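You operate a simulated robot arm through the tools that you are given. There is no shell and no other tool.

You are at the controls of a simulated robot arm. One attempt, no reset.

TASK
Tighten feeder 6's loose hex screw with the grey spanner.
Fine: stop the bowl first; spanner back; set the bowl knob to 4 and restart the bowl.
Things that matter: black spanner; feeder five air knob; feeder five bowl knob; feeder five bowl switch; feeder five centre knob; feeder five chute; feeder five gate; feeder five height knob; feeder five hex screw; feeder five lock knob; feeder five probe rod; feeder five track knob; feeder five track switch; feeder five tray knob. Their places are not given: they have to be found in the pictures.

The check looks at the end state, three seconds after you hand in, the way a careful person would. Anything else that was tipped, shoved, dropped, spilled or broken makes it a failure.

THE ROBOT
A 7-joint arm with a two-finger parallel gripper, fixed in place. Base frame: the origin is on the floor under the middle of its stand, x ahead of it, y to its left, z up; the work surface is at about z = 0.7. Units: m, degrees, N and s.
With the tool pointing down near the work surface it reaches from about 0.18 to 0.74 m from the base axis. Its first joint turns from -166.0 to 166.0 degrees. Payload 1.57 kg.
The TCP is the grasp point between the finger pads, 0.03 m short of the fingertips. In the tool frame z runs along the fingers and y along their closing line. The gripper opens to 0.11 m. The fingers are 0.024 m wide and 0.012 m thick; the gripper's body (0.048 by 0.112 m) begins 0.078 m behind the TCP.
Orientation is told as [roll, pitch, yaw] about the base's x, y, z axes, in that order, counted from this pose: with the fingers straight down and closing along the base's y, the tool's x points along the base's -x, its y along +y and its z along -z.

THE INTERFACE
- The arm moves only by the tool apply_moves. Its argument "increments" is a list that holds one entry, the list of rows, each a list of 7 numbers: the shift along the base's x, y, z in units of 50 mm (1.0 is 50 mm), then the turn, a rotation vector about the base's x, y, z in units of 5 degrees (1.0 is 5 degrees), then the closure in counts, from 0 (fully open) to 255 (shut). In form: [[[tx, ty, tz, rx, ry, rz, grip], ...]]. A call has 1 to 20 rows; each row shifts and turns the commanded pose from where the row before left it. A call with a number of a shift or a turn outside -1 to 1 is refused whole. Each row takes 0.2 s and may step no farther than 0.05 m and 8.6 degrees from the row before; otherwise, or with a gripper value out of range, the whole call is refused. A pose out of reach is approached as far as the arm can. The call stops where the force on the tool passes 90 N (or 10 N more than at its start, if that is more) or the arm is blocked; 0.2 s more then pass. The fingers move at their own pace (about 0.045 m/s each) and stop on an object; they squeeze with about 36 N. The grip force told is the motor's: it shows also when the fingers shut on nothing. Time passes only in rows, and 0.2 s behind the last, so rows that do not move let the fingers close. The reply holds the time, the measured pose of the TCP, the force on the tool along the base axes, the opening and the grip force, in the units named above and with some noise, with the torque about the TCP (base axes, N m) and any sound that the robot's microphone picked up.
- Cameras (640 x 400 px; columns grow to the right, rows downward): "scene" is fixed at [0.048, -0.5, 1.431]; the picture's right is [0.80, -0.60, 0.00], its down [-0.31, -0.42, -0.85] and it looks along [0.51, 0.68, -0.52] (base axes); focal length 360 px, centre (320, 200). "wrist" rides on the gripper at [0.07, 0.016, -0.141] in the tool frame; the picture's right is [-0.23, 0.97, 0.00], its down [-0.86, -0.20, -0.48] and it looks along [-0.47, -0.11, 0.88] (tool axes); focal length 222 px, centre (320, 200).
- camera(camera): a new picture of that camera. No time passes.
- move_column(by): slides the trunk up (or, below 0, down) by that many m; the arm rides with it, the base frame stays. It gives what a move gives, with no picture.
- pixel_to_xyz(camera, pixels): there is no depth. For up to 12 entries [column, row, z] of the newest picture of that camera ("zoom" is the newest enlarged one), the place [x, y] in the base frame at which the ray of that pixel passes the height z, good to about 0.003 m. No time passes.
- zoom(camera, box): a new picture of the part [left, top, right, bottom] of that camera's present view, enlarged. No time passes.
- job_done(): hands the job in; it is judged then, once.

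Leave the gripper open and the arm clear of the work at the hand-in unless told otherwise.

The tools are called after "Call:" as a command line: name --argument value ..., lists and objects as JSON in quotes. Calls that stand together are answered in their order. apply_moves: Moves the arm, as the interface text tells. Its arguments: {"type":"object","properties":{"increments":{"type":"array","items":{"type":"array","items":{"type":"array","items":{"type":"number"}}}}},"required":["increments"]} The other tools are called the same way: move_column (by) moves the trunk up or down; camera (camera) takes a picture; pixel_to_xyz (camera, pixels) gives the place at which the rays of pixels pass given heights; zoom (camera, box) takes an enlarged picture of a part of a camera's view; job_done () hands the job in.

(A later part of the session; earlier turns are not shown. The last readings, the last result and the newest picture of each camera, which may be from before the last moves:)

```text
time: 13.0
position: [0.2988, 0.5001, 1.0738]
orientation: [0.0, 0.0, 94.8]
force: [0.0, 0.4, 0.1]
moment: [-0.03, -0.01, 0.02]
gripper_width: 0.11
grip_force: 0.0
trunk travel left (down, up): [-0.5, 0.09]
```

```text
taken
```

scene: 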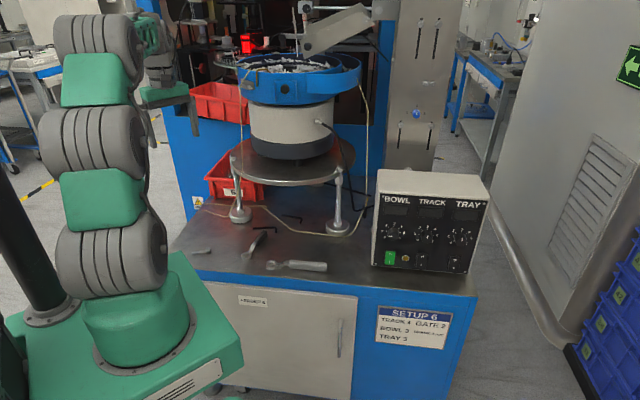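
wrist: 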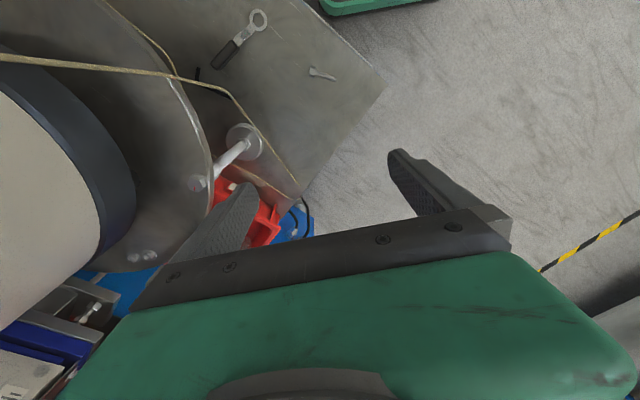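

No trouble so far, and the screw shows at wrist px (197,183). I'll keep turning in place to yaw 179° to test the wrist's range.

Call:
apply_moves --increments '[[[0, 0, 0, 0, 0, 0.99, 0], [0, 0, 0, 0, 0, 0.99, 0], [0, 0, 0, 0, 0, 0.99, 0], [0, 0, 0, 0, 0, 0.99, 0], [0, 0, 0, 0, 0, 0.99, 0], [0, 0, 0, 0, 0, 0.99, 0], [0, 0, 0, 0, 0, 0.99, 0], [0, 0, 0, 0, 0, 0.99, 0], [0, 0, 0, 0, 0, 0.99, 0], [0, 0, 0, 0, 0, 0.99, 0], [0, 0, 0, 0, 0, 0.99, 0], [0, 0, 0, 0, 0, 0.99, 0], [0, 0, 0, 0, 0, 0.99, 0], [0, 0, 0, 0, 0, 0.99, 0], [0, 0, 0, 0, 0, 0.99, 0], [0, 0, 0, 0, 0, 0.99, 0], [0, 0, 0, 0, 0, 0.99, 0], [0, 0, 0, 0, 0, 0, 0]]]'

Call:
camera --camera "scene"

Call:
camera --camera "wrist"

```text
time: 16.8
position: [0.3006, 0.5005, 1.0733]
orientation: [0.0, 0.0, 179.1]
force: [0.0, -0.7, 0.1]
moment: [0.02, -0.01, 0.05]
gripper_width: 0.1099
grip_force: 0.0
trunk travel left (down, up): [-0.5, 0.09]
```

```text
taken
```

scene: 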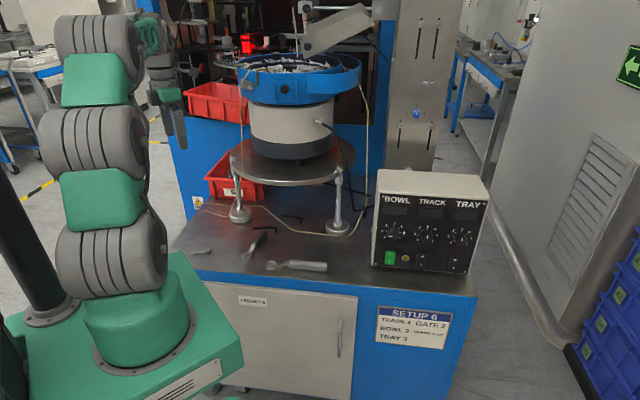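

```text
taken
```

wrist: 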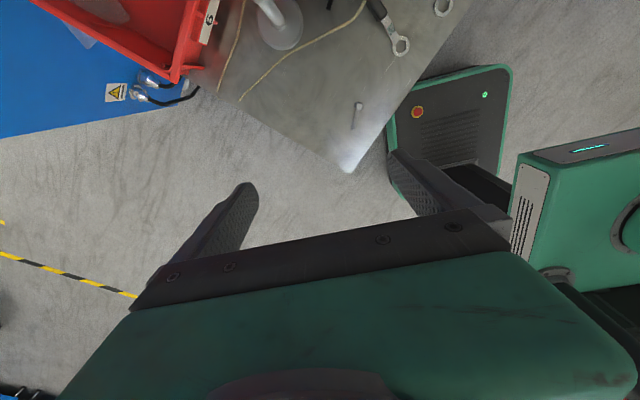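

Yaw 179° is reachable. I'll move in toward the hover point over where the handle would be, keeping outside the bowl, and check the view and reach.

Call:
apply_moves --increments '[[[0, 0, -0.8, 0, 0, 0, 0], [0, 0, -0.6, 0, 0, 0, 0], [0.5, 0.26, 0, 0, 0, 0, 0], [0.5, 0.26, 0, 0, 0, 0, 0], [0.5, 0.26, 0, 0, 0, 0, 0], [0, 0, 0, 0, 0, 0, 0]]]'

Call:
camera --camera "scene"

Call:
camera --camera "wrist"

```text
time: 18.2
position: [0.3764, 0.5411, 1.005]
orientation: [0.0, 0.0, 178.9]
force: [0.1, -0.2, -0.4]
moment: [-0.01, 0.02, -0.02]
gripper_width: 0.1099
grip_force: 0.1
trunk travel left (down, up): [-0.5, 0.09]
```

```text
taken
```

scene: 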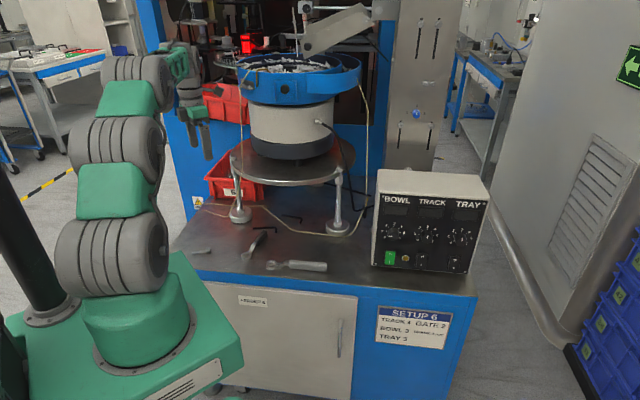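

```text
taken
```

wrist: 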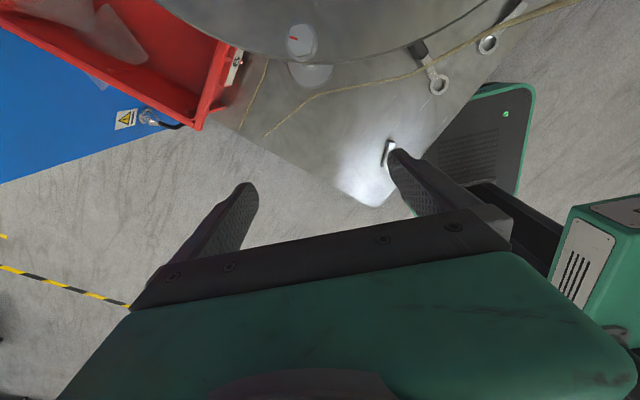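

The screw is visible from above at wrist px (301,40), with its red mark. I'll enlarge it in both cameras for position and orientation.

Call:
zoom --camera "wrist" --box '[281, 20, 321, 60]'

Call:
zoom --camera "wrist" --box '[220, 0, 460, 120]'

Call:
zoom --camera "scene" --box '[180, 70, 270, 170]'

```text
10.00 times, centred on (301, 40) of wrist
```

zoom: 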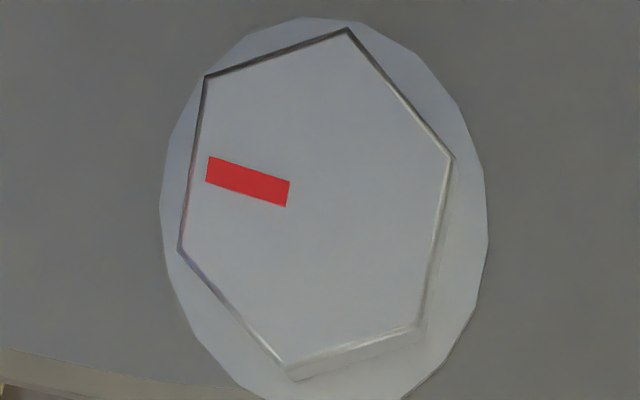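

```text
2.67 times, centred on (340, 60) of wrist
```

zoom: 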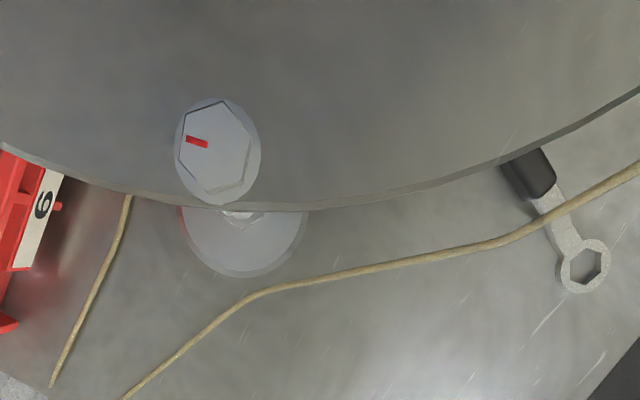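

```text
4.00 times, centred on (225, 120) of scene
```

zoom: 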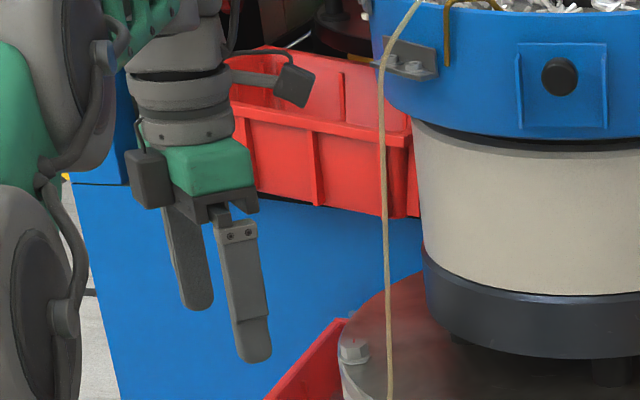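

I'll convert the head centre and corners with the tool too, to cross-check my own ray calculations.

Call:
pixel_to_xyz --camera "wrist" --pixels '[[300.4, 40.0, 0.937], [300.4, 40.0, 0.92], [303.7, 22.8, 0.937], [314.3, 35.8, 0.937], [310.8, 52.6, 0.937], [297.3, 56.6, 0.937], [287.0, 44.8, 0.937], [289.5, 27.6, 0.937], [300.4, 40.0, 0.937], [300.4, 40.0, 0.937]]'

Call:
pixel_to_xyz --camera "scene" --pixels '[[233.55, 156.5, 0.937], [233.55, 156.5, 0.937], [233.55, 156.5, 0.937], [233.55, 156.5, 0.92], [233.55, 156.5, 0.92]]'

Call:
zoom --camera "scene" --box '[226, 149, 242, 162]'

```text
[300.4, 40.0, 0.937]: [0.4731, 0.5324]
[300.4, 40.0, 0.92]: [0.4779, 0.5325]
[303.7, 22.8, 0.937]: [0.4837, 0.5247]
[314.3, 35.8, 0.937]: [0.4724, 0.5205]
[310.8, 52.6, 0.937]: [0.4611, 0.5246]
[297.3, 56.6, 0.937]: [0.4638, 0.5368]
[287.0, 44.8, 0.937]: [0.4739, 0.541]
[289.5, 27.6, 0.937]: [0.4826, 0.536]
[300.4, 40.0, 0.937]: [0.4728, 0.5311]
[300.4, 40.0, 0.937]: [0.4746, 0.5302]
```

```text
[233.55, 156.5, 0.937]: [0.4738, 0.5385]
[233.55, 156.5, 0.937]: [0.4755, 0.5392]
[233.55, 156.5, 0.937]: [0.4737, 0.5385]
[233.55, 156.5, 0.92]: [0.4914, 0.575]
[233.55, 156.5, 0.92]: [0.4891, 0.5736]
```

```text
16.00 times, centred on (234, 156) of scene
```

zoom: 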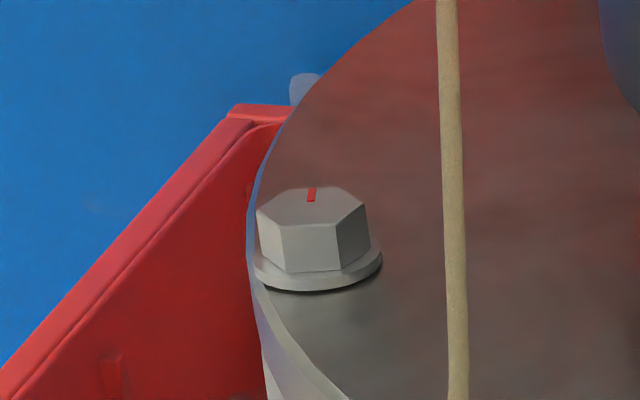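

The two cameras agree on the screw: head top at about (0.473, 0.531, 0.940), corners at 30°+60k, about 19 mm across flats. The range check passed, so now I'll fetch the grey spanner. I'll back out, then travel around the cord while turning to yaw −45°, which puts the ring on the camera side.

Call:
apply_moves --increments '[[[-0.5, -0.26, 0.5, 0, 0, 0, 0], [-0.5, -0.26, 0.5, 0, 0, 0, 0], [-0.5, -0.26, 0.5, 0, 0, 0, 0], [-0.02, -0.14, 0, 0, 0, -0.995, 0], [-0.02, -0.14, 0, 0, 0, -0.995, 0], [-0.02, -0.14, 0, 0, 0, -0.995, 0], [-0.02, -0.14, 0, 0, 0, -0.995, 0], [-0.02, -0.14, 0, 0, 0, -0.995, 0], [-0.02, -0.14, 0, 0, 0, -0.995, 0], [-0.02, -0.14, 0, 0, 0, -0.995, 0], [-0.02, -0.14, 0, 0, 0, -0.995, 0], [-0.02, -0.14, 0, 0, 0, -0.995, 0], [-0.02, -0.14, 0, 0, 0, -0.995, 0], [-0.02, -0.14, 0, 0, 0, -0.995, 0], [-0.02, -0.14, 0, 0, 0, -0.995, 0], [-0.02, -0.14, 0, 0, 0, -0.995, 0], [-0.02, -0.14, 0, 0, 0, -0.995, 0], [-0.02, -0.14, 0, 0, 0, -0.995, 0], [-0.02, -0.14, 0, 0, 0, -0.995, 0], [-0.02, -0.14, 0, 0, 0, -0.995, 0]]]'

Call:
apply_moves --increments '[[[0.22, -0.32, 0, 0, 0, -0.995, 0], [0.22, -0.32, 0, 0, 0, -0.995, 0], [0.22, -0.32, 0, 0, 0, -0.995, 0], [0.22, -0.32, 0, 0, 0, -0.995, 0], [0.22, -0.32, 0, 0, 0, -0.995, 0], [0.22, -0.32, 0, 0, 0, -0.995, 0], [0.22, -0.32, 0, 0, 0, -0.995, 0], [0.22, -0.32, 0, 0, 0, -0.995, 0], [0.22, -0.32, 0, 0, 0, -0.995, 0], [0.22, -0.32, 0, 0, 0, -0.995, 0], [0.192, -0.088, -0.2, 0, 0, -0.995, 0], [0.192, -0.088, -0.2, 0, 0, -0.995, 0], [0.192, -0.088, -0.2, 0, 0, -0.995, 0], [0.192, -0.088, -0.2, 0, 0, -0.995, 0], [0.192, -0.088, -0.2, 0, 0, -0.995, 0], [0.192, -0.088, -0.2, 0, 0, -0.995, 0], [0.192, -0.088, -0.2, 0, 0, -0.995, 0], [0.192, -0.088, -0.2, 0, 0, -0.995, 0], [0.192, -0.088, -0.2, 0, 0, -0.995, 0], [0.192, -0.088, -0.2, 0, 0, -0.995, 0]]]'

```text
time: 22.4
position: [0.2847, 0.3822, 1.0804]
orientation: [0.1, 0.0, 94.4]
force: [0.9, -0.5, 0.5]
moment: [-0.02, 0.01, -0.02]
gripper_width: 0.1099
grip_force: 0.0
trunk travel left (down, up): [-0.5, 0.09]
```

```text
time: 26.6
position: [0.4924, 0.1765, 0.9814]
orientation: [0.0, 0.0, -5.0]
force: [0.1, -0.8, -1.0]
moment: [0.03, -0.02, 0.02]
gripper_width: 0.11
grip_force: 0.0
trunk travel left (down, up): [-0.5, 0.09]
```

The tool is now above the spanner at yaw −5°. I'll turn the remaining −40°, lower to z≈0.88 and look.

Call:
apply_moves --increments '[[[0.01, 0, -0.25, 0, 0, -1, 0], [0.01, 0, -0.25, 0, 0, -1, 0], [0.01, 0, -0.25, 0, 0, -1, 0], [0.01, 0, -0.25, 0, 0, -1, 0], [0.01, 0, -0.25, 0, 0, -1, 0], [0.01, 0, -0.25, 0, 0, -1, 0], [0, 0, -0.25, 0, 0, -1, 0], [0, 0, -0.25, 0, 0, -1, 0], [0, 0, 0, 0, 0, 0, 0]]]'

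Call:
camera --camera "wrist"

Call:
zoom --camera "wrist" --box '[200, 40, 420, 220]'

Call:
camera --camera "scene"

```text
time: 28.6
position: [0.4929, 0.177, 0.8794]
orientation: [0.1, 0.0, -45.0]
force: [0.7, 0.1, 0.0]
moment: [-0.02, 0.0, -0.01]
gripper_width: 0.1098
grip_force: 0.1
trunk travel left (down, up): [-0.5, 0.09]
```

```text
taken
```

wrist: 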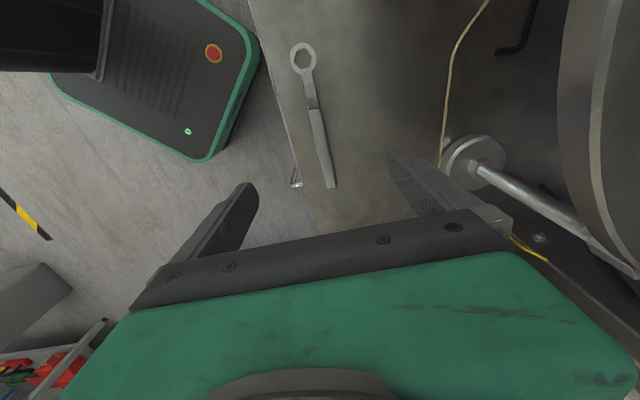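

```text
2.22 times, centred on (310, 130) of wrist
```

zoom: 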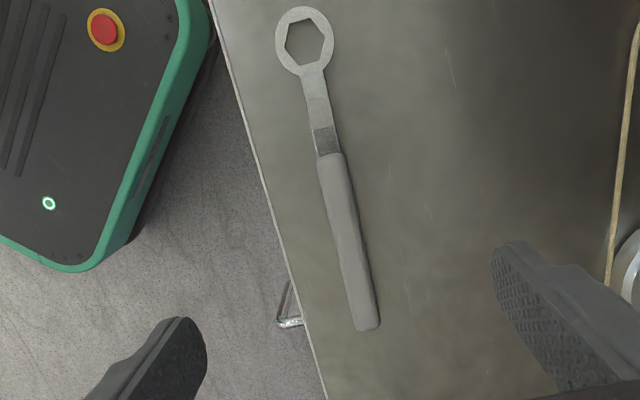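

```text
taken
```

scene: 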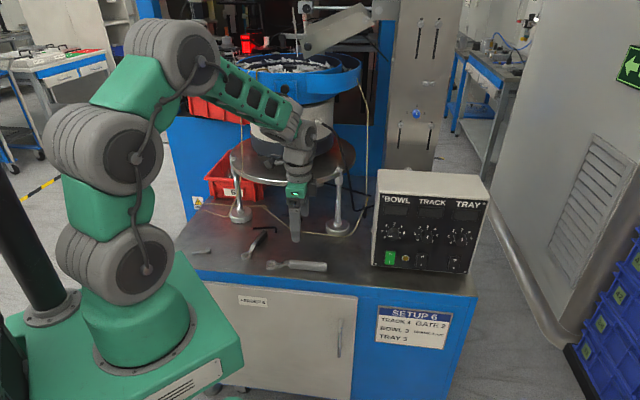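

The handle lies centred between the fingers and aligned with them, with the grip point about 93 mm from the ring centre. I'll descend, stopping just above the final height first.

Call:
apply_moves --increments '[[[0.014, 0.014, -0.8, 0, 0, 0, 0], [0, 0, -0.8, 0, 0, 0, 0], [0, 0, -0.8, 0, 0, 0, 0], [0, 0, -0.2, 0, 0, 0, 0], [0, 0, 0, 0, 0, 0, 0]]]'

Call:
camera --camera "wrist"

Call:
zoom --camera "scene" --box '[255, 215, 345, 290]'

```text
time: 29.8
position: [0.4918, 0.178, 0.7465]
orientation: [-0.1, 0.0, -44.9]
force: [-0.4, -0.8, 0.0]
moment: [0.04, 0.0, -0.02]
gripper_width: 0.1099
grip_force: 0.1
trunk travel left (down, up): [-0.5, 0.09]
```

```text
taken
```

wrist: 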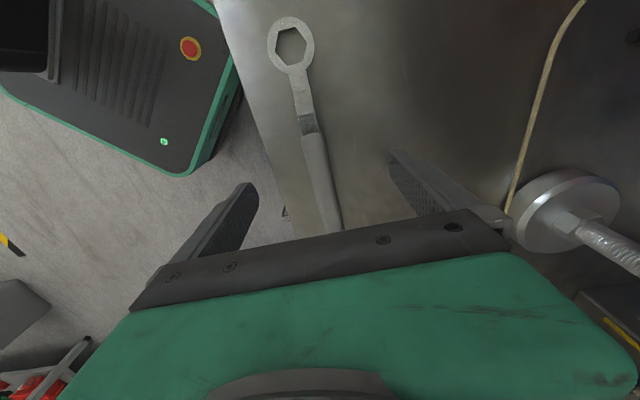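

```text
5.33 times, centred on (300, 252) of scene
```

zoom: 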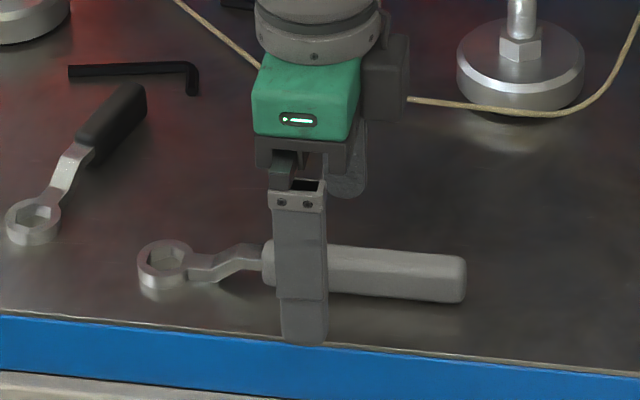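

Everything lines up, and the near finger hangs just in front of the bench edge, above its surface. I'll lower the last 11 mm and close on the handle.

Call:
apply_moves --increments '[[[0, 0, -0.12, 0, 0, 0, 0], [0, 0, -0.11, 0, 0, 0, 0], [0, 0, 0, 0, 0, 0, 0]]]'

Call:
apply_moves --increments '[[[0, 0, 0, 0, 0, 0, 150], [0, 0, 0, 0, 0, 0, 200], [0, 0, 0, 0, 0, 0, 255], [0, 0, 0, 0, 0, 0, 255], [0, 0, 0, 0, 0, 0, 255], [0, 0, 0, 0, 0, 0, 255], [0, 0, 0, 0, 0, 0, 255], [0, 0, 0, 0, 0, 0, 255]]]'

Call:
camera --camera "wrist"

```text
time: 30.6
position: [0.4925, 0.1788, 0.7377]
orientation: [-0.1, 0.0, -44.8]
force: [0.2, -0.1, -0.1]
moment: [0.0, 0.01, 0.01]
gripper_width: 0.1095
grip_force: 0.0
trunk travel left (down, up): [-0.5, 0.09]
```

```text
time: 32.4
position: [0.4932, 0.178, 0.7375]
orientation: [0.0, 0.0, -45.0]
force: [0.3, 1.2, -0.5]
moment: [0.0, -0.04, 0.01]
gripper_width: 0.0176
grip_force: 32.2
trunk travel left (down, up): [-0.5, 0.09]
```

```text
taken
```

wrist: 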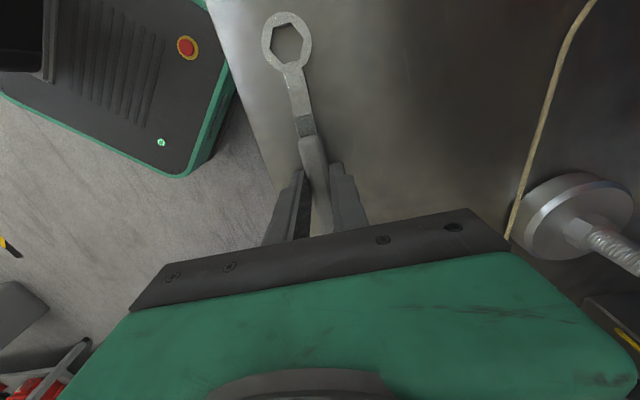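

The handle is gripped: 17.6 mm opening, 32 N. I'll note this pose (0.493, 0.178, 0.7375, yaw −45°) for returning the spanner. I'll take a close-up of the ring as a reference, then lift a little and compare for droop.

Call:
zoom --camera "wrist" --box '[257, 2, 321, 82]'

Call:
zoom --camera "scene" --box '[255, 215, 345, 290]'

Call:
apply_moves --increments '[[[0, 0, 0.2, 0, 0, 0, 255], [0, 0, 0.4, 0, 0, 0, 255], [0, 0, 0.4, 0, 0, 0, 255], [0, 0, 0, 0, 0, 0, 255]]]'

Call:
zoom --camera "wrist" --box '[257, 2, 321, 82]'

Call:
zoom --camera "scene" --box '[255, 205, 345, 280]'

```text
5.00 times, centred on (289, 42) of wrist
```

zoom: 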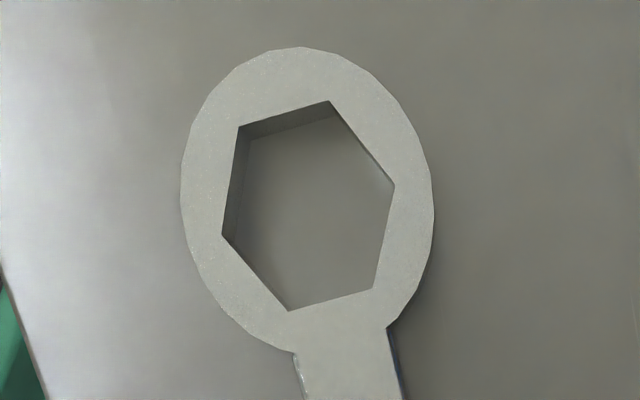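

```text
5.33 times, centred on (300, 252) of scene
```

zoom: 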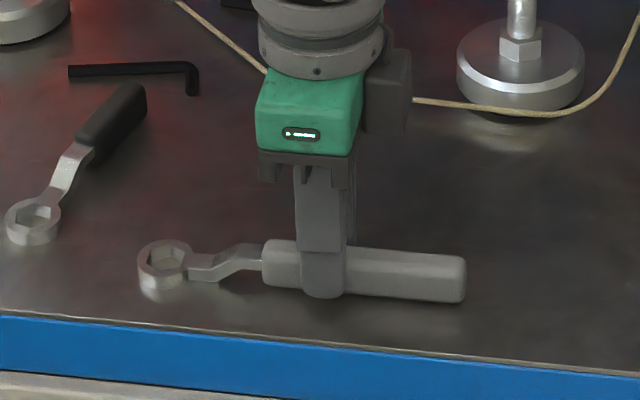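

```text
time: 33.4
position: [0.4931, 0.18, 0.7873]
orientation: [-0.1, 0.0, -44.8]
force: [0.7, -1.0, -0.9]
moment: [-0.02, 0.01, 0.02]
gripper_width: 0.0176
grip_force: 32.1
trunk travel left (down, up): [-0.5, 0.09]
```

```text
5.00 times, centred on (289, 42) of wrist
```

zoom: 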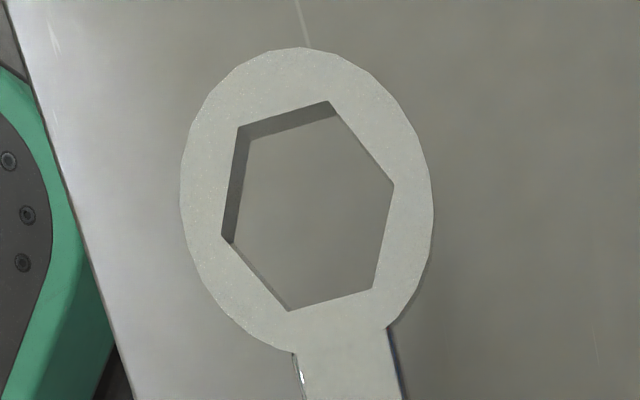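

```text
5.33 times, centred on (300, 242) of scene
```

zoom: 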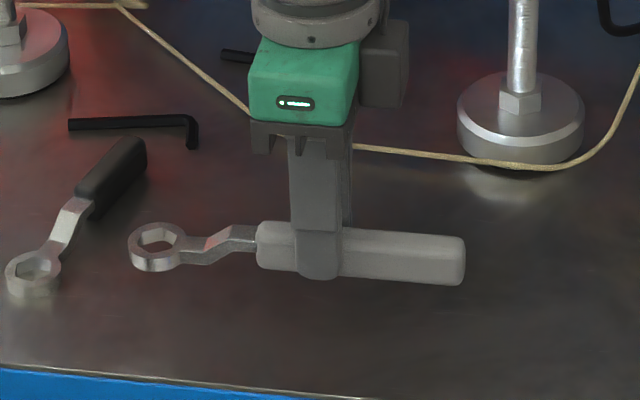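

There is no droop: the ring sits exactly as before in the camera view, 93 mm from the grip centre, with its hex aligned to the tool axes. I'll lift the spanner high, carry it around on the proven path and turn gradually.

Call:
apply_moves --increments '[[[0, 0, 0.97, 0, 0, 0, 255], [0, 0, 0.97, 0, 0, 0, 255], [0, 0, 0.97, 0, 0, 0, 255], [0, 0, 0.97, 0, 0, 0, 255], [0, 0, 0.97, 0, 0, 0, 255], [0, 0, 0.97, 0, 0, 0, 255], [-0.2, 0.08, 0, 0, 0, 1, 255], [-0.2, 0.08, 0, 0, 0, 1, 255], [-0.2, 0.08, 0, 0, 0, 1, 255], [-0.2, 0.08, 0, 0, 0, 1, 255], [-0.2, 0.08, 0, 0, 0, 1, 255], [-0.2, 0.08, 0, 0, 0, 1, 255], [-0.2, 0.08, 0, 0, 0, 1, 255], [-0.2, 0.08, 0, 0, 0, 1, 255], [-0.2, 0.08, 0, 0, 0, 1, 255], [-0.2, 0.08, 0, 0, 0, 1, 255], [-0.22, 0.32, 0, 0, 0, 1, 255], [-0.22, 0.32, 0, 0, 0, 1, 255], [-0.22, 0.32, 0, 0, 0, 1, 255], [-0.22, 0.32, 0, 0, 0, 1, 255]]]'

Call:
apply_moves --increments '[[[-0.22, 0.32, 0, 0, 0, 1, 255], [-0.22, 0.32, 0, 0, 0, 1, 255], [-0.22, 0.32, 0, 0, 0, 1, 255], [-0.22, 0.32, 0, 0, 0, 1, 255], [-0.22, 0.32, 0, 0, 0, 1, 255], [-0.22, 0.32, 0, 0, 0, 1, 255], [0, 0.17, 0, 0, 0, 1, 255], [0, 0.17, 0, 0, 0, 1, 255], [0, 0.17, 0, 0, 0, 1, 255], [0, 0.17, 0, 0, 0, 1, 255], [0, 0.17, 0, 0, 0, 1, 255], [0, 0.17, 0, 0, 0, 1, 255], [0, 0.17, 0, 0, 0, 1, 255], [0, 0.17, 0, 0, 0, 1, 255], [0, 0.17, 0, 0, 0, 1, 255], [0, 0.17, 0, 0, 0, 1, 255], [0, 0.17, 0, 0, 0, 1, 255], [0, 0.17, 0, 0, 0, 1, 255], [0, 0.17, 0, 0, 0, 1, 255], [0, 0.17, 0, 0, 0, 1, 255]]]'

Call:
camera --camera "scene"

```text
time: 37.6
position: [0.3506, 0.283, 1.0792]
orientation: [0.0, 0.0, 25.1]
force: [-0.6, -1.0, -1.2]
moment: [0.0, 0.02, 0.03]
gripper_width: 0.0173
grip_force: 32.6
trunk travel left (down, up): [-0.5, 0.09]
```

```text
time: 41.8
position: [0.2844, 0.4969, 1.08]
orientation: [0.0, 0.0, 125.2]
force: [0.1, -0.5, 0.1]
moment: [0.02, -0.01, 0.01]
gripper_width: 0.0172
grip_force: 32.8
trunk travel left (down, up): [-0.5, 0.09]
```

```text
taken
```

scene: 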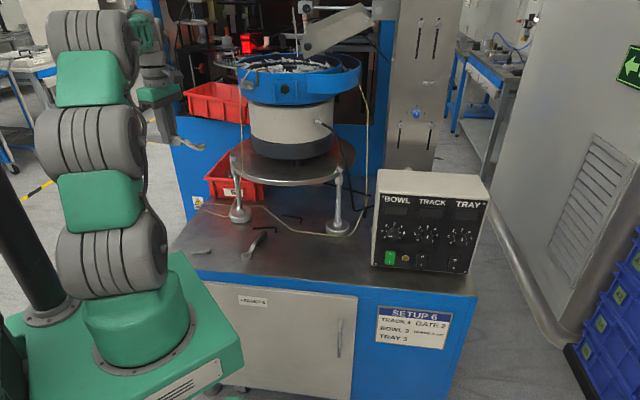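

The spanner is held steady on the near-left side. I'll turn the last 55° to yaw 180° and move in a little, stopping with the ring short of the screw and above its height.

Call:
apply_moves --increments '[[[0, 0, 0, 0, 0, 1, 255], [0, 0, 0, 0, 0, 1, 255], [0, 0, 0, 0, 0, 1, 255], [0, 0, 0, 0, 0, 1, 255], [0, 0, 0, 0, 0, 1, 255], [0, 0, 0, 0, 0, 1, 255], [0, 0, 0, 0, 0, 1, 255], [0, 0, 0, 0, 0, 1, 255], [0, 0, 0, 0, 0, 1, 255], [0, 0, 0, 0, 0, 1, 255], [0, 0, 0, 0, 0, 1, 255], [0.4, 0.2, -0.5, 0, 0, 0, 255], [0.4, 0.2, -0.5, 0, 0, 0, 255], [0.4, 0.2, 0, 0, 0, 0, 255], [0, 0, 0, 0, 0, 0, 255]]]'

Call:
camera --camera "wrist"

Call:
camera --camera "scene"

```text
time: 45.0
position: [0.3457, 0.527, 1.0304]
orientation: [0.0, 0.1, -179.9]
force: [-0.9, -1.0, -0.7]
moment: [0.01, -0.02, 0.01]
gripper_width: 0.0176
grip_force: 32.1
trunk travel left (down, up): [-0.5, 0.09]
```

```text
taken
```

wrist: 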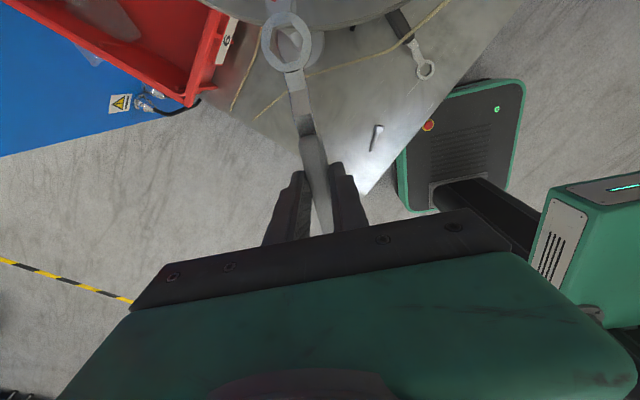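

```text
taken
```

scene: 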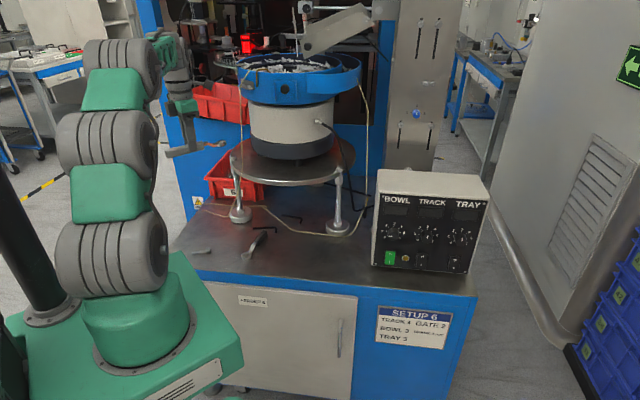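

The ring is level and well above the screw. I'll move it over the screw, about 50 mm above the head, and view the head through the ring.

Call:
apply_moves --increments '[[[0.35, 0.05, 0, 0, 0, 0, 255], [0.35, 0.045, 0, 0, 0, 0, 255], [0, 0, 0, 0, 0, 0, 255]]]'

Call:
zoom --camera "wrist" --box '[249, 2, 329, 82]'

Call:
zoom --camera "scene" --box '[205, 120, 255, 165]'

```text
time: 45.8
position: [0.38, 0.5337, 1.0292]
orientation: [0.0, 0.0, -179.8]
force: [-0.2, -0.1, -1.3]
moment: [0.02, 0.01, -0.01]
gripper_width: 0.0173
grip_force: 31.9
trunk travel left (down, up): [-0.5, 0.09]
```

```text
5.00 times, centred on (289, 42) of wrist
```

zoom: 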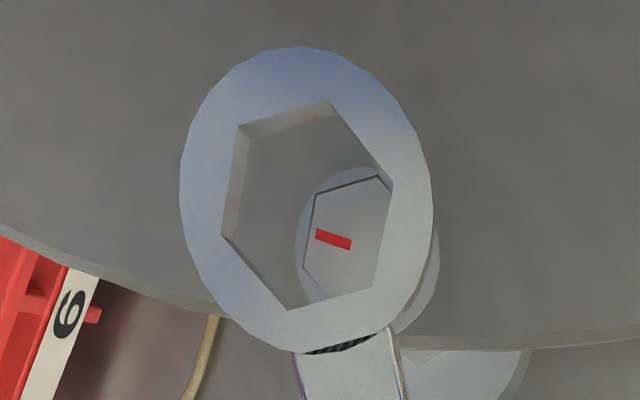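

```text
8.89 times, centred on (230, 142) of scene
```

zoom: 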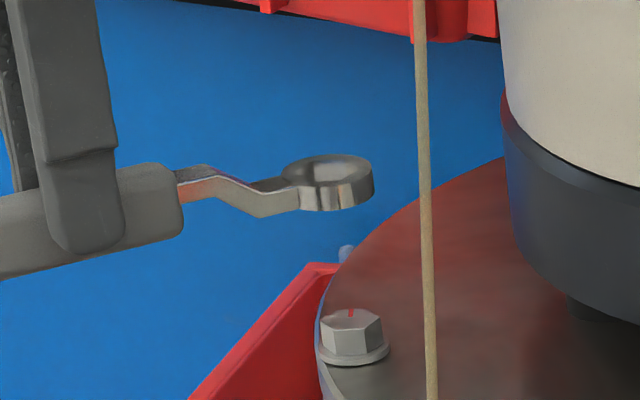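

The head is visible through the ring with parallax. I'll shift 2 mm in −y and lower until the ring's underside is about 11 mm above the head, then look again.

Call:
apply_moves --increments '[[[0, -0.04, -0.4, 0, 0, 0, 255], [0, 0, -0.4, 0, 0, 0, 255], [0, 0, 0, 0, 0, 0, 255]]]'

Call:
zoom --camera "wrist" --box '[261, 17, 311, 67]'

Call:
zoom --camera "scene" --box '[215, 132, 255, 167]'

```text
time: 46.6
position: [0.3808, 0.5293, 0.9874]
orientation: [0.0, 0.0, -179.9]
force: [0.2, -0.1, -2.1]
moment: [-0.02, -0.01, 0.0]
gripper_width: 0.0173
grip_force: 32.3
trunk travel left (down, up): [-0.5, 0.09]
```

```text
8.00 times, centred on (286, 42) of wrist
```

zoom: 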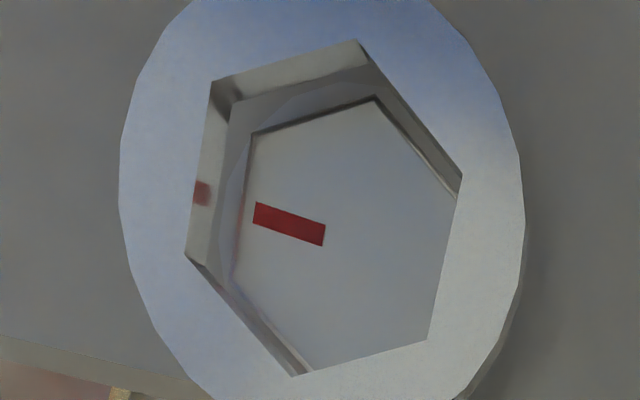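

```text
11.43 times, centred on (235, 150) of scene
```

zoom: 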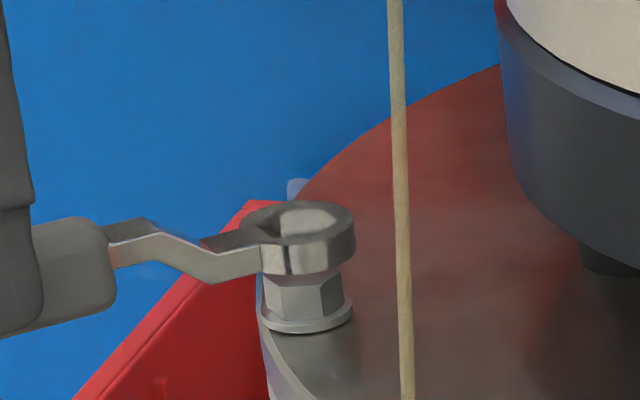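

The head sits almost perfectly under the ring opening, within about 0.5 mm and 1°. I'll nudge +0.4 mm in x and +0.5 mm in y, lower 6 mm to just above the head, and re-check.

Call:
apply_moves --increments '[[[0.008, 0.01, -0.06, 0, 0, 0, 255], [0, 0, -0.06, 0, 0, 0, 255], [0, 0, 0, 0, 0, 0, 255]]]'

Call:
zoom --camera "wrist" --box '[261, 17, 311, 67]'

Call:
zoom --camera "scene" --box '[222, 142, 252, 165]'

```text
time: 47.4
position: [0.3803, 0.5308, 0.9817]
orientation: [0.1, 0.0, -179.8]
force: [0.2, 0.3, -1.5]
moment: [-0.03, 0.0, -0.01]
gripper_width: 0.0173
grip_force: 32.5
trunk travel left (down, up): [-0.5, 0.09]
```

```text
8.00 times, centred on (286, 42) of wrist
```

zoom: 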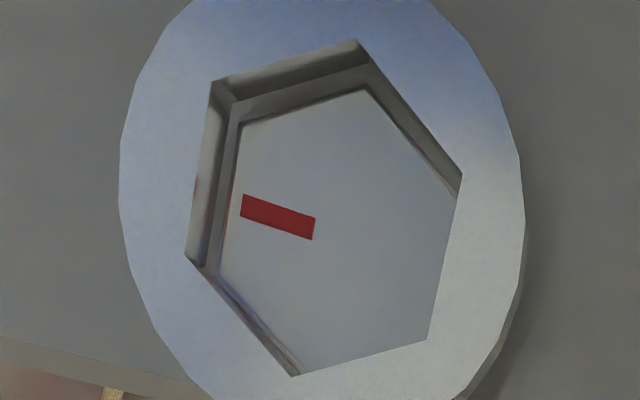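

```text
16.00 times, centred on (237, 154) of scene
```

zoom: 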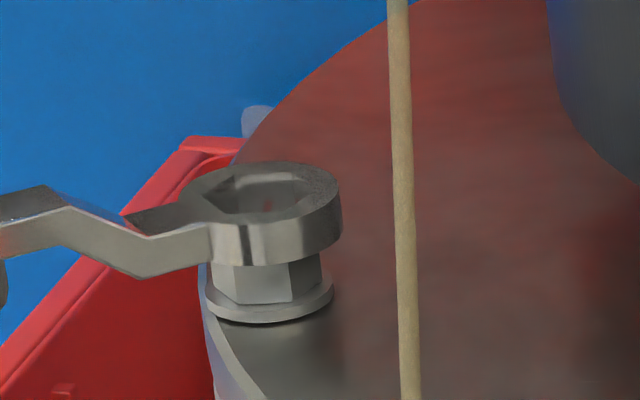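

This looks very close. I'll zoom further on the ring edges against the head edges to measure the remaining offset.

Call:
zoom --camera "wrist" --box '[264, 20, 300, 42]'

Call:
zoom --camera "wrist" --box '[268, 42, 304, 64]'

```text
16.00 times, centred on (282, 31) of wrist
```

zoom: 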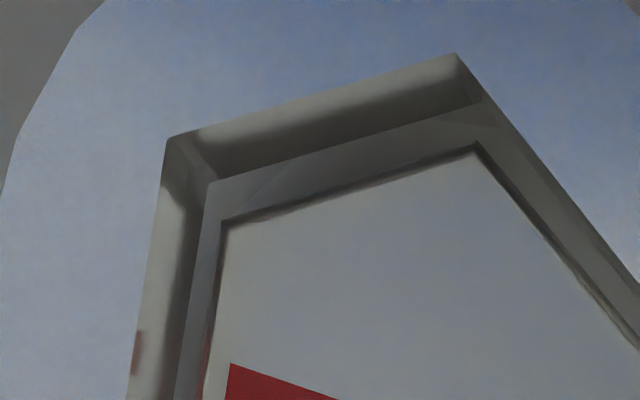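

```text
16.00 times, centred on (286, 53) of wrist
```

zoom: 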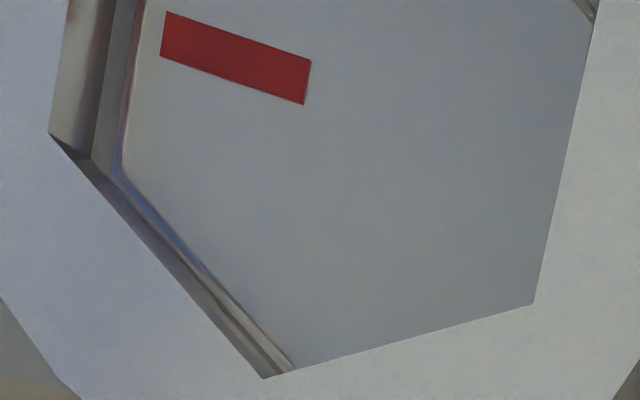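

The head centre is within about 0.1 mm in x and needs about +0.65 mm in y. The gap is about 4–5 mm. I'll nudge +0.6 mm in y and lower in small steps, watching the force.

Call:
apply_moves --increments '[[[0.002, 0.012, 0, 0, 0, 0, 255], [0, 0, -0.05, 0, 0, 0, 255], [0, 0, -0.03, 0, 0, 0, 255], [0, 0, 0, 0, 0, 0, 255]]]'

Call:
zoom --camera "wrist" --box '[261, 17, 311, 67]'

Call:
zoom --camera "scene" --box '[222, 142, 252, 165]'

```text
time: 48.4
position: [0.3806, 0.5323, 0.9789]
orientation: [-0.1, 0.1, -179.8]
force: [-1.3, -0.9, 10.2]
moment: [-0.06, -0.91, -0.12]
gripper_width: 0.0172
grip_force: 32.3
trunk travel left (down, up): [-0.5, 0.09]
```

```text
8.00 times, centred on (286, 42) of wrist
```

zoom: 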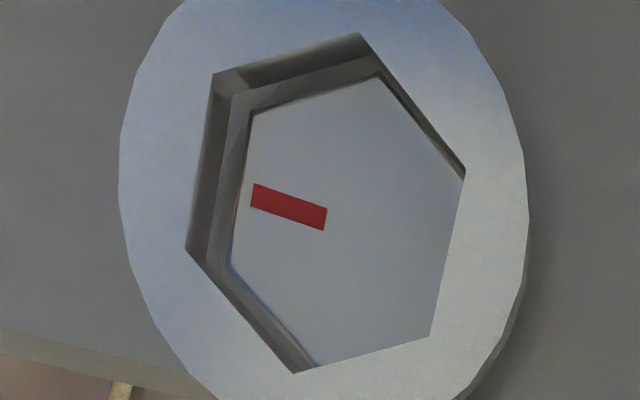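

```text
16.00 times, centred on (237, 154) of scene
```

zoom: 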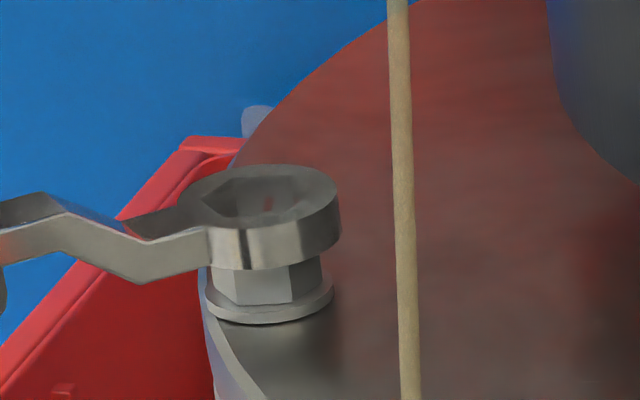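

The ring touched the top of the head at about 10 N, and the picture shows the head about 0.9 mm too far right in the opening. I'll lift 3 mm, shift −0.8 mm in y, let it settle and look again.

Call:
apply_moves --increments '[[[0, 0, 0.08, 0, 0, 0, 255], [0, -0.016, 0, 0, 0, 0, 255], [0, 0, 0, 0, 0, 0, 255], [0, 0, 0, 0, 0, 0, 255], [0, 0, 0, 0, 0, 0, 255]]]'

Call:
zoom --camera "wrist" --box '[261, 17, 311, 67]'

Call:
apply_moves --increments '[[[0, 0, 0, 0, 0, 0, 255], [0, 0, 0, 0, 0, 0, 255], [0, 0, 0, 0, 0, 0, 255]]]'

Call:
zoom --camera "wrist" --box '[261, 17, 311, 67]'

```text
time: 49.6
position: [0.3803, 0.5301, 0.9817]
orientation: [0.0, 0.1, -179.8]
force: [-0.6, 0.2, -0.7]
moment: [-0.02, -0.01, 0.02]
gripper_width: 0.0174
grip_force: 32.4
trunk travel left (down, up): [-0.5, 0.09]
```

```text
8.00 times, centred on (286, 42) of wrist
```

zoom: 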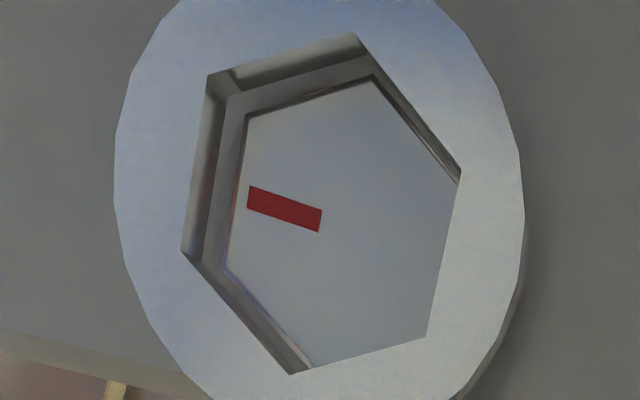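

```text
time: 50.4
position: [0.3793, 0.5313, 0.9821]
orientation: [0.0, 0.0, -179.9]
force: [0.5, 0.1, -2.2]
moment: [-0.02, -0.01, 0.01]
gripper_width: 0.0173
grip_force: 31.7
trunk travel left (down, up): [-0.5, 0.09]
```

```text
8.00 times, centred on (286, 42) of wrist
```

zoom: 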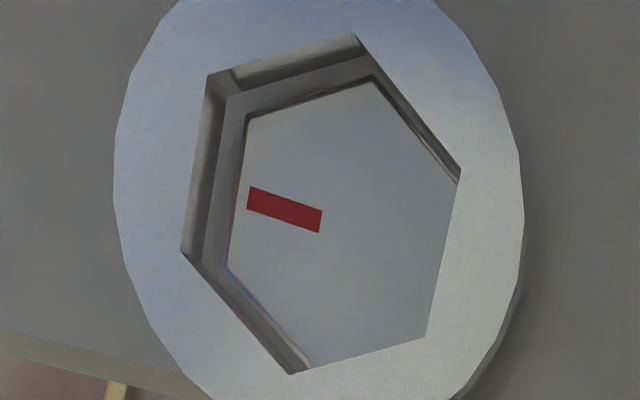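

There is no drift, so the arm holds still. By the numbers the ring is now centred over the head to about 0.25 mm, within the fit's clearance. I'll nudge −0.25 mm in y and lower in small steps, checking the force.

Call:
apply_moves --increments '[[[0.002, -0.005, 0, 0, 0, 0, 255], [0, 0, -0.04, 0, 0, 0, 255], [0, 0, -0.03, 0, 0, 0, 255], [0, 0, 0, 0, 0, 0, 255]]]'

Call:
zoom --camera "wrist" --box '[261, 17, 311, 67]'

```text
time: 51.4
position: [0.3795, 0.5312, 0.9797]
orientation: [-0.1, 0.0, -179.8]
force: [0.6, -1.5, 3.7]
moment: [-0.1, -0.4, -0.13]
gripper_width: 0.0174
grip_force: 31.8
trunk travel left (down, up): [-0.5, 0.09]
```

```text
8.00 times, centred on (286, 42) of wrist
```

zoom: 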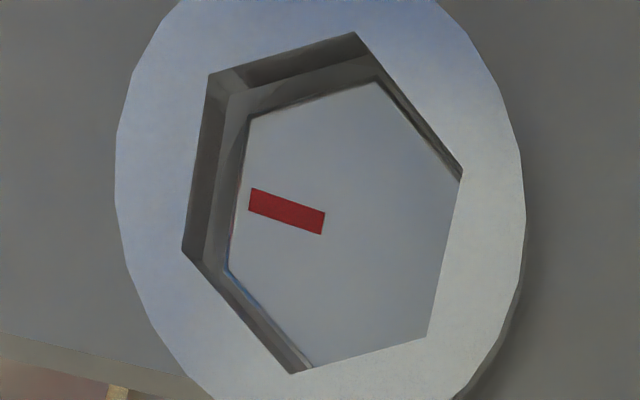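

I feel light contact again. Treating the head and the ring's underside as level, the head is offset toward image lower-right by about 0.6 mm in each axis. I'll lift slightly, shift −0.6 mm in x and −0.65 mm in y, and lower again.

Call:
apply_moves --increments '[[[0, 0, 0.04, 0, 0, 0, 255], [-0.012, -0.013, 0, 0, 0, 0, 255], [0, 0, 0, 0, 0, 0, 255], [0, 0, -0.03, 0, 0, 0, 255], [0, 0, -0.03, 0, 0, 0, 255], [0, 0, 0, 0, 0, 0, 255]]]'

Call:
zoom --camera "wrist" --box '[261, 17, 311, 67]'

Call:
zoom --camera "scene" --box '[222, 142, 252, 165]'

```text
time: 52.8
position: [0.3798, 0.5313, 0.9775]
orientation: [0.0, 0.1, -180.0]
force: [-0.3, 0.5, -1.0]
moment: [0.02, 0.02, -0.02]
gripper_width: 0.0172
grip_force: 31.9
trunk travel left (down, up): [-0.5, 0.09]
```

```text
8.00 times, centred on (286, 42) of wrist
```

zoom: 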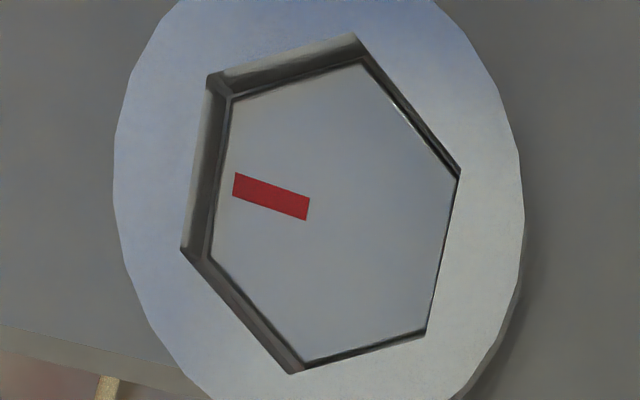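

```text
16.00 times, centred on (237, 154) of scene
```

zoom: 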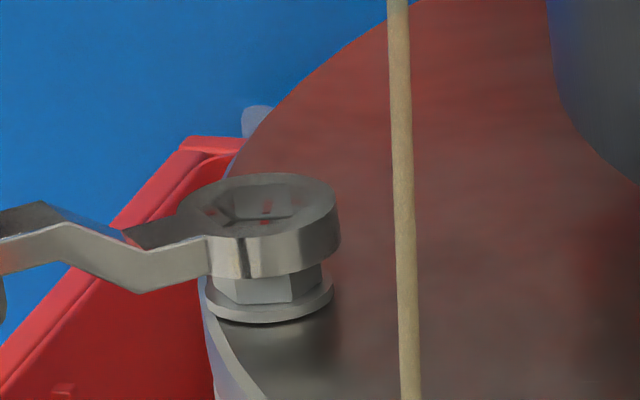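

The head has slipped inside the ring with no force, so it's engaged. I'll keep lowering in small steps until the ring reaches the flange.

Call:
apply_moves --increments '[[[0, 0, -0.04, 0, 0, 0, 255], [0, 0, -0.04, 0, 0, 0, 255], [0, 0, 0, 0, 0, 0, 255]]]'

Call:
zoom --camera "wrist" --box '[261, 17, 311, 67]'

Call:
zoom --camera "scene" --box '[222, 142, 252, 165]'

```text
time: 53.6
position: [0.3802, 0.5299, 0.9734]
orientation: [0.1, 0.0, -179.9]
force: [-0.2, 0.2, -1.6]
moment: [0.0, -0.02, -0.03]
gripper_width: 0.0172
grip_force: 32.3
trunk travel left (down, up): [-0.5, 0.09]
```

```text
8.00 times, centred on (286, 42) of wrist
```

zoom: 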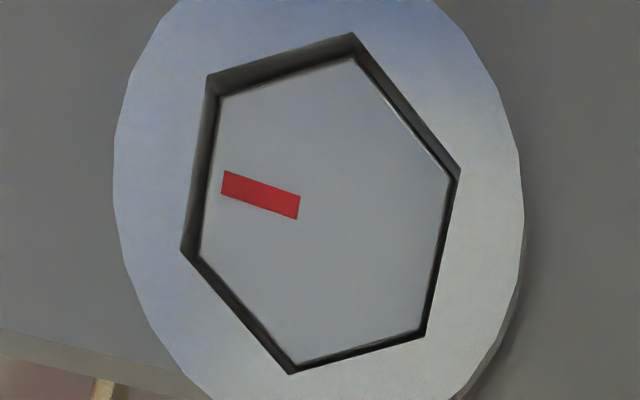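

```text
16.00 times, centred on (237, 154) of scene
```

zoom: 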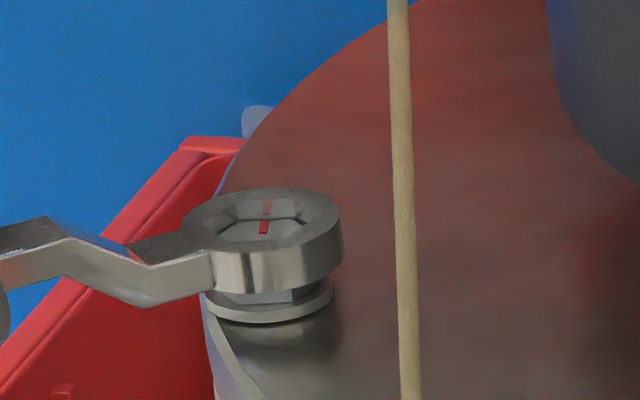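

It is well seated. I'll lower 3 mm more to sit just above the flange.

Call:
apply_moves --increments '[[[0, 0, -0.03, 0, 0, 0, 255], [0, 0, -0.03, 0, 0, 0, 255], [0, 0, 0, 0, 0, 0, 255]]]'

Call:
zoom --camera "wrist" --box '[261, 17, 311, 67]'

Call:
zoom --camera "scene" --box '[222, 142, 252, 165]'

Call:
camera --camera "scene"

```text
time: 54.4
position: [0.3794, 0.528, 0.9712]
orientation: [0.0, 0.0, -179.9]
force: [1.2, 2.4, 0.1]
moment: [0.04, -0.18, 0.29]
gripper_width: 0.0172
grip_force: 31.9
trunk travel left (down, up): [-0.5, 0.09]
```

```text
8.00 times, centred on (286, 42) of wrist
```

zoom: 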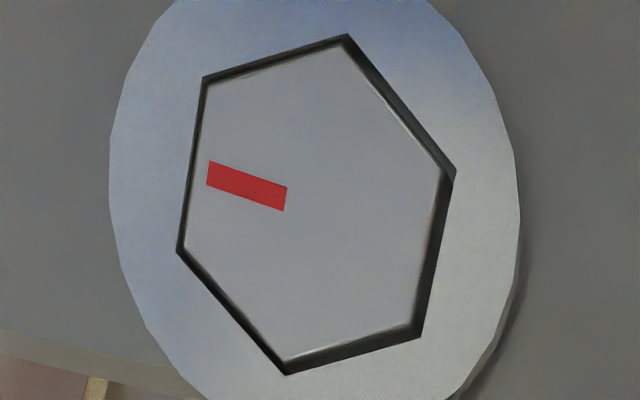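

```text
16.00 times, centred on (237, 154) of scene
```

zoom: 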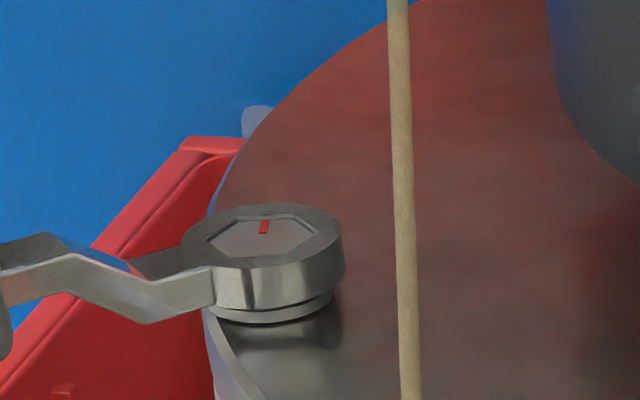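

```text
taken
```

scene: 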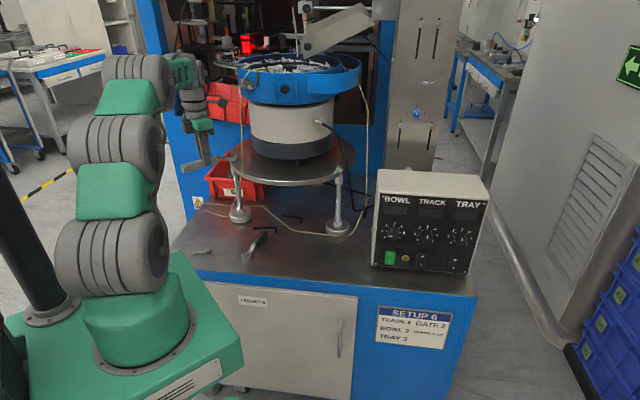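

The ring is seated on the flange. Now I'll turn clockwise as seen from above (yaw decreasing), swinging the hand on an arc about the screw. I'll try 10° first and read the torque.

Call:
apply_moves --increments '[[[0.0071, 0.1623, 0, 0, 0, -1, 255], [0.0212, 0.1611, 0, 0, 0, -1, 255], [0, 0, 0, 0, 0, 0, 255]]]'

Call:
zoom --camera "wrist" --box '[261, 17, 311, 67]'

Call:
zoom --camera "scene" --box '[222, 142, 252, 165]'

```text
time: 55.2
position: [0.3819, 0.5462, 0.971]
orientation: [0.2, 0.0, 170.0]
force: [1.8, 1.7, -2.3]
moment: [0.1, 0.05, 0.21]
gripper_width: 0.0173
grip_force: 31.8
trunk travel left (down, up): [-0.5, 0.09]
```

```text
8.00 times, centred on (286, 42) of wrist
```

zoom: 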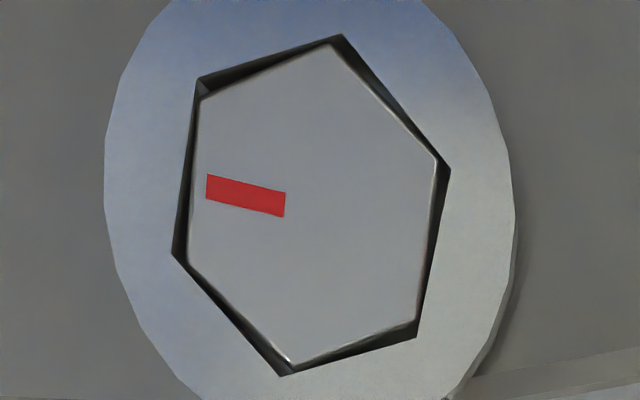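

```text
16.00 times, centred on (237, 154) of scene
```

zoom: 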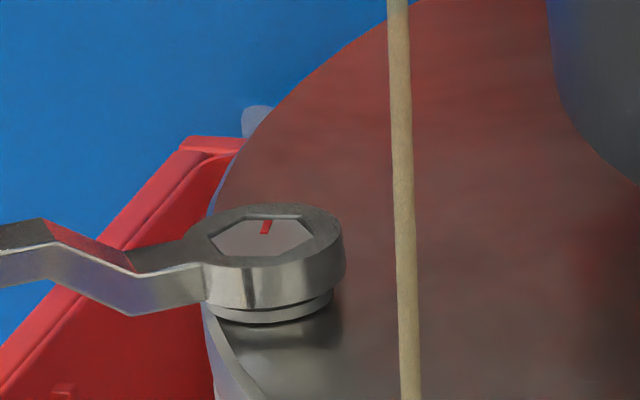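

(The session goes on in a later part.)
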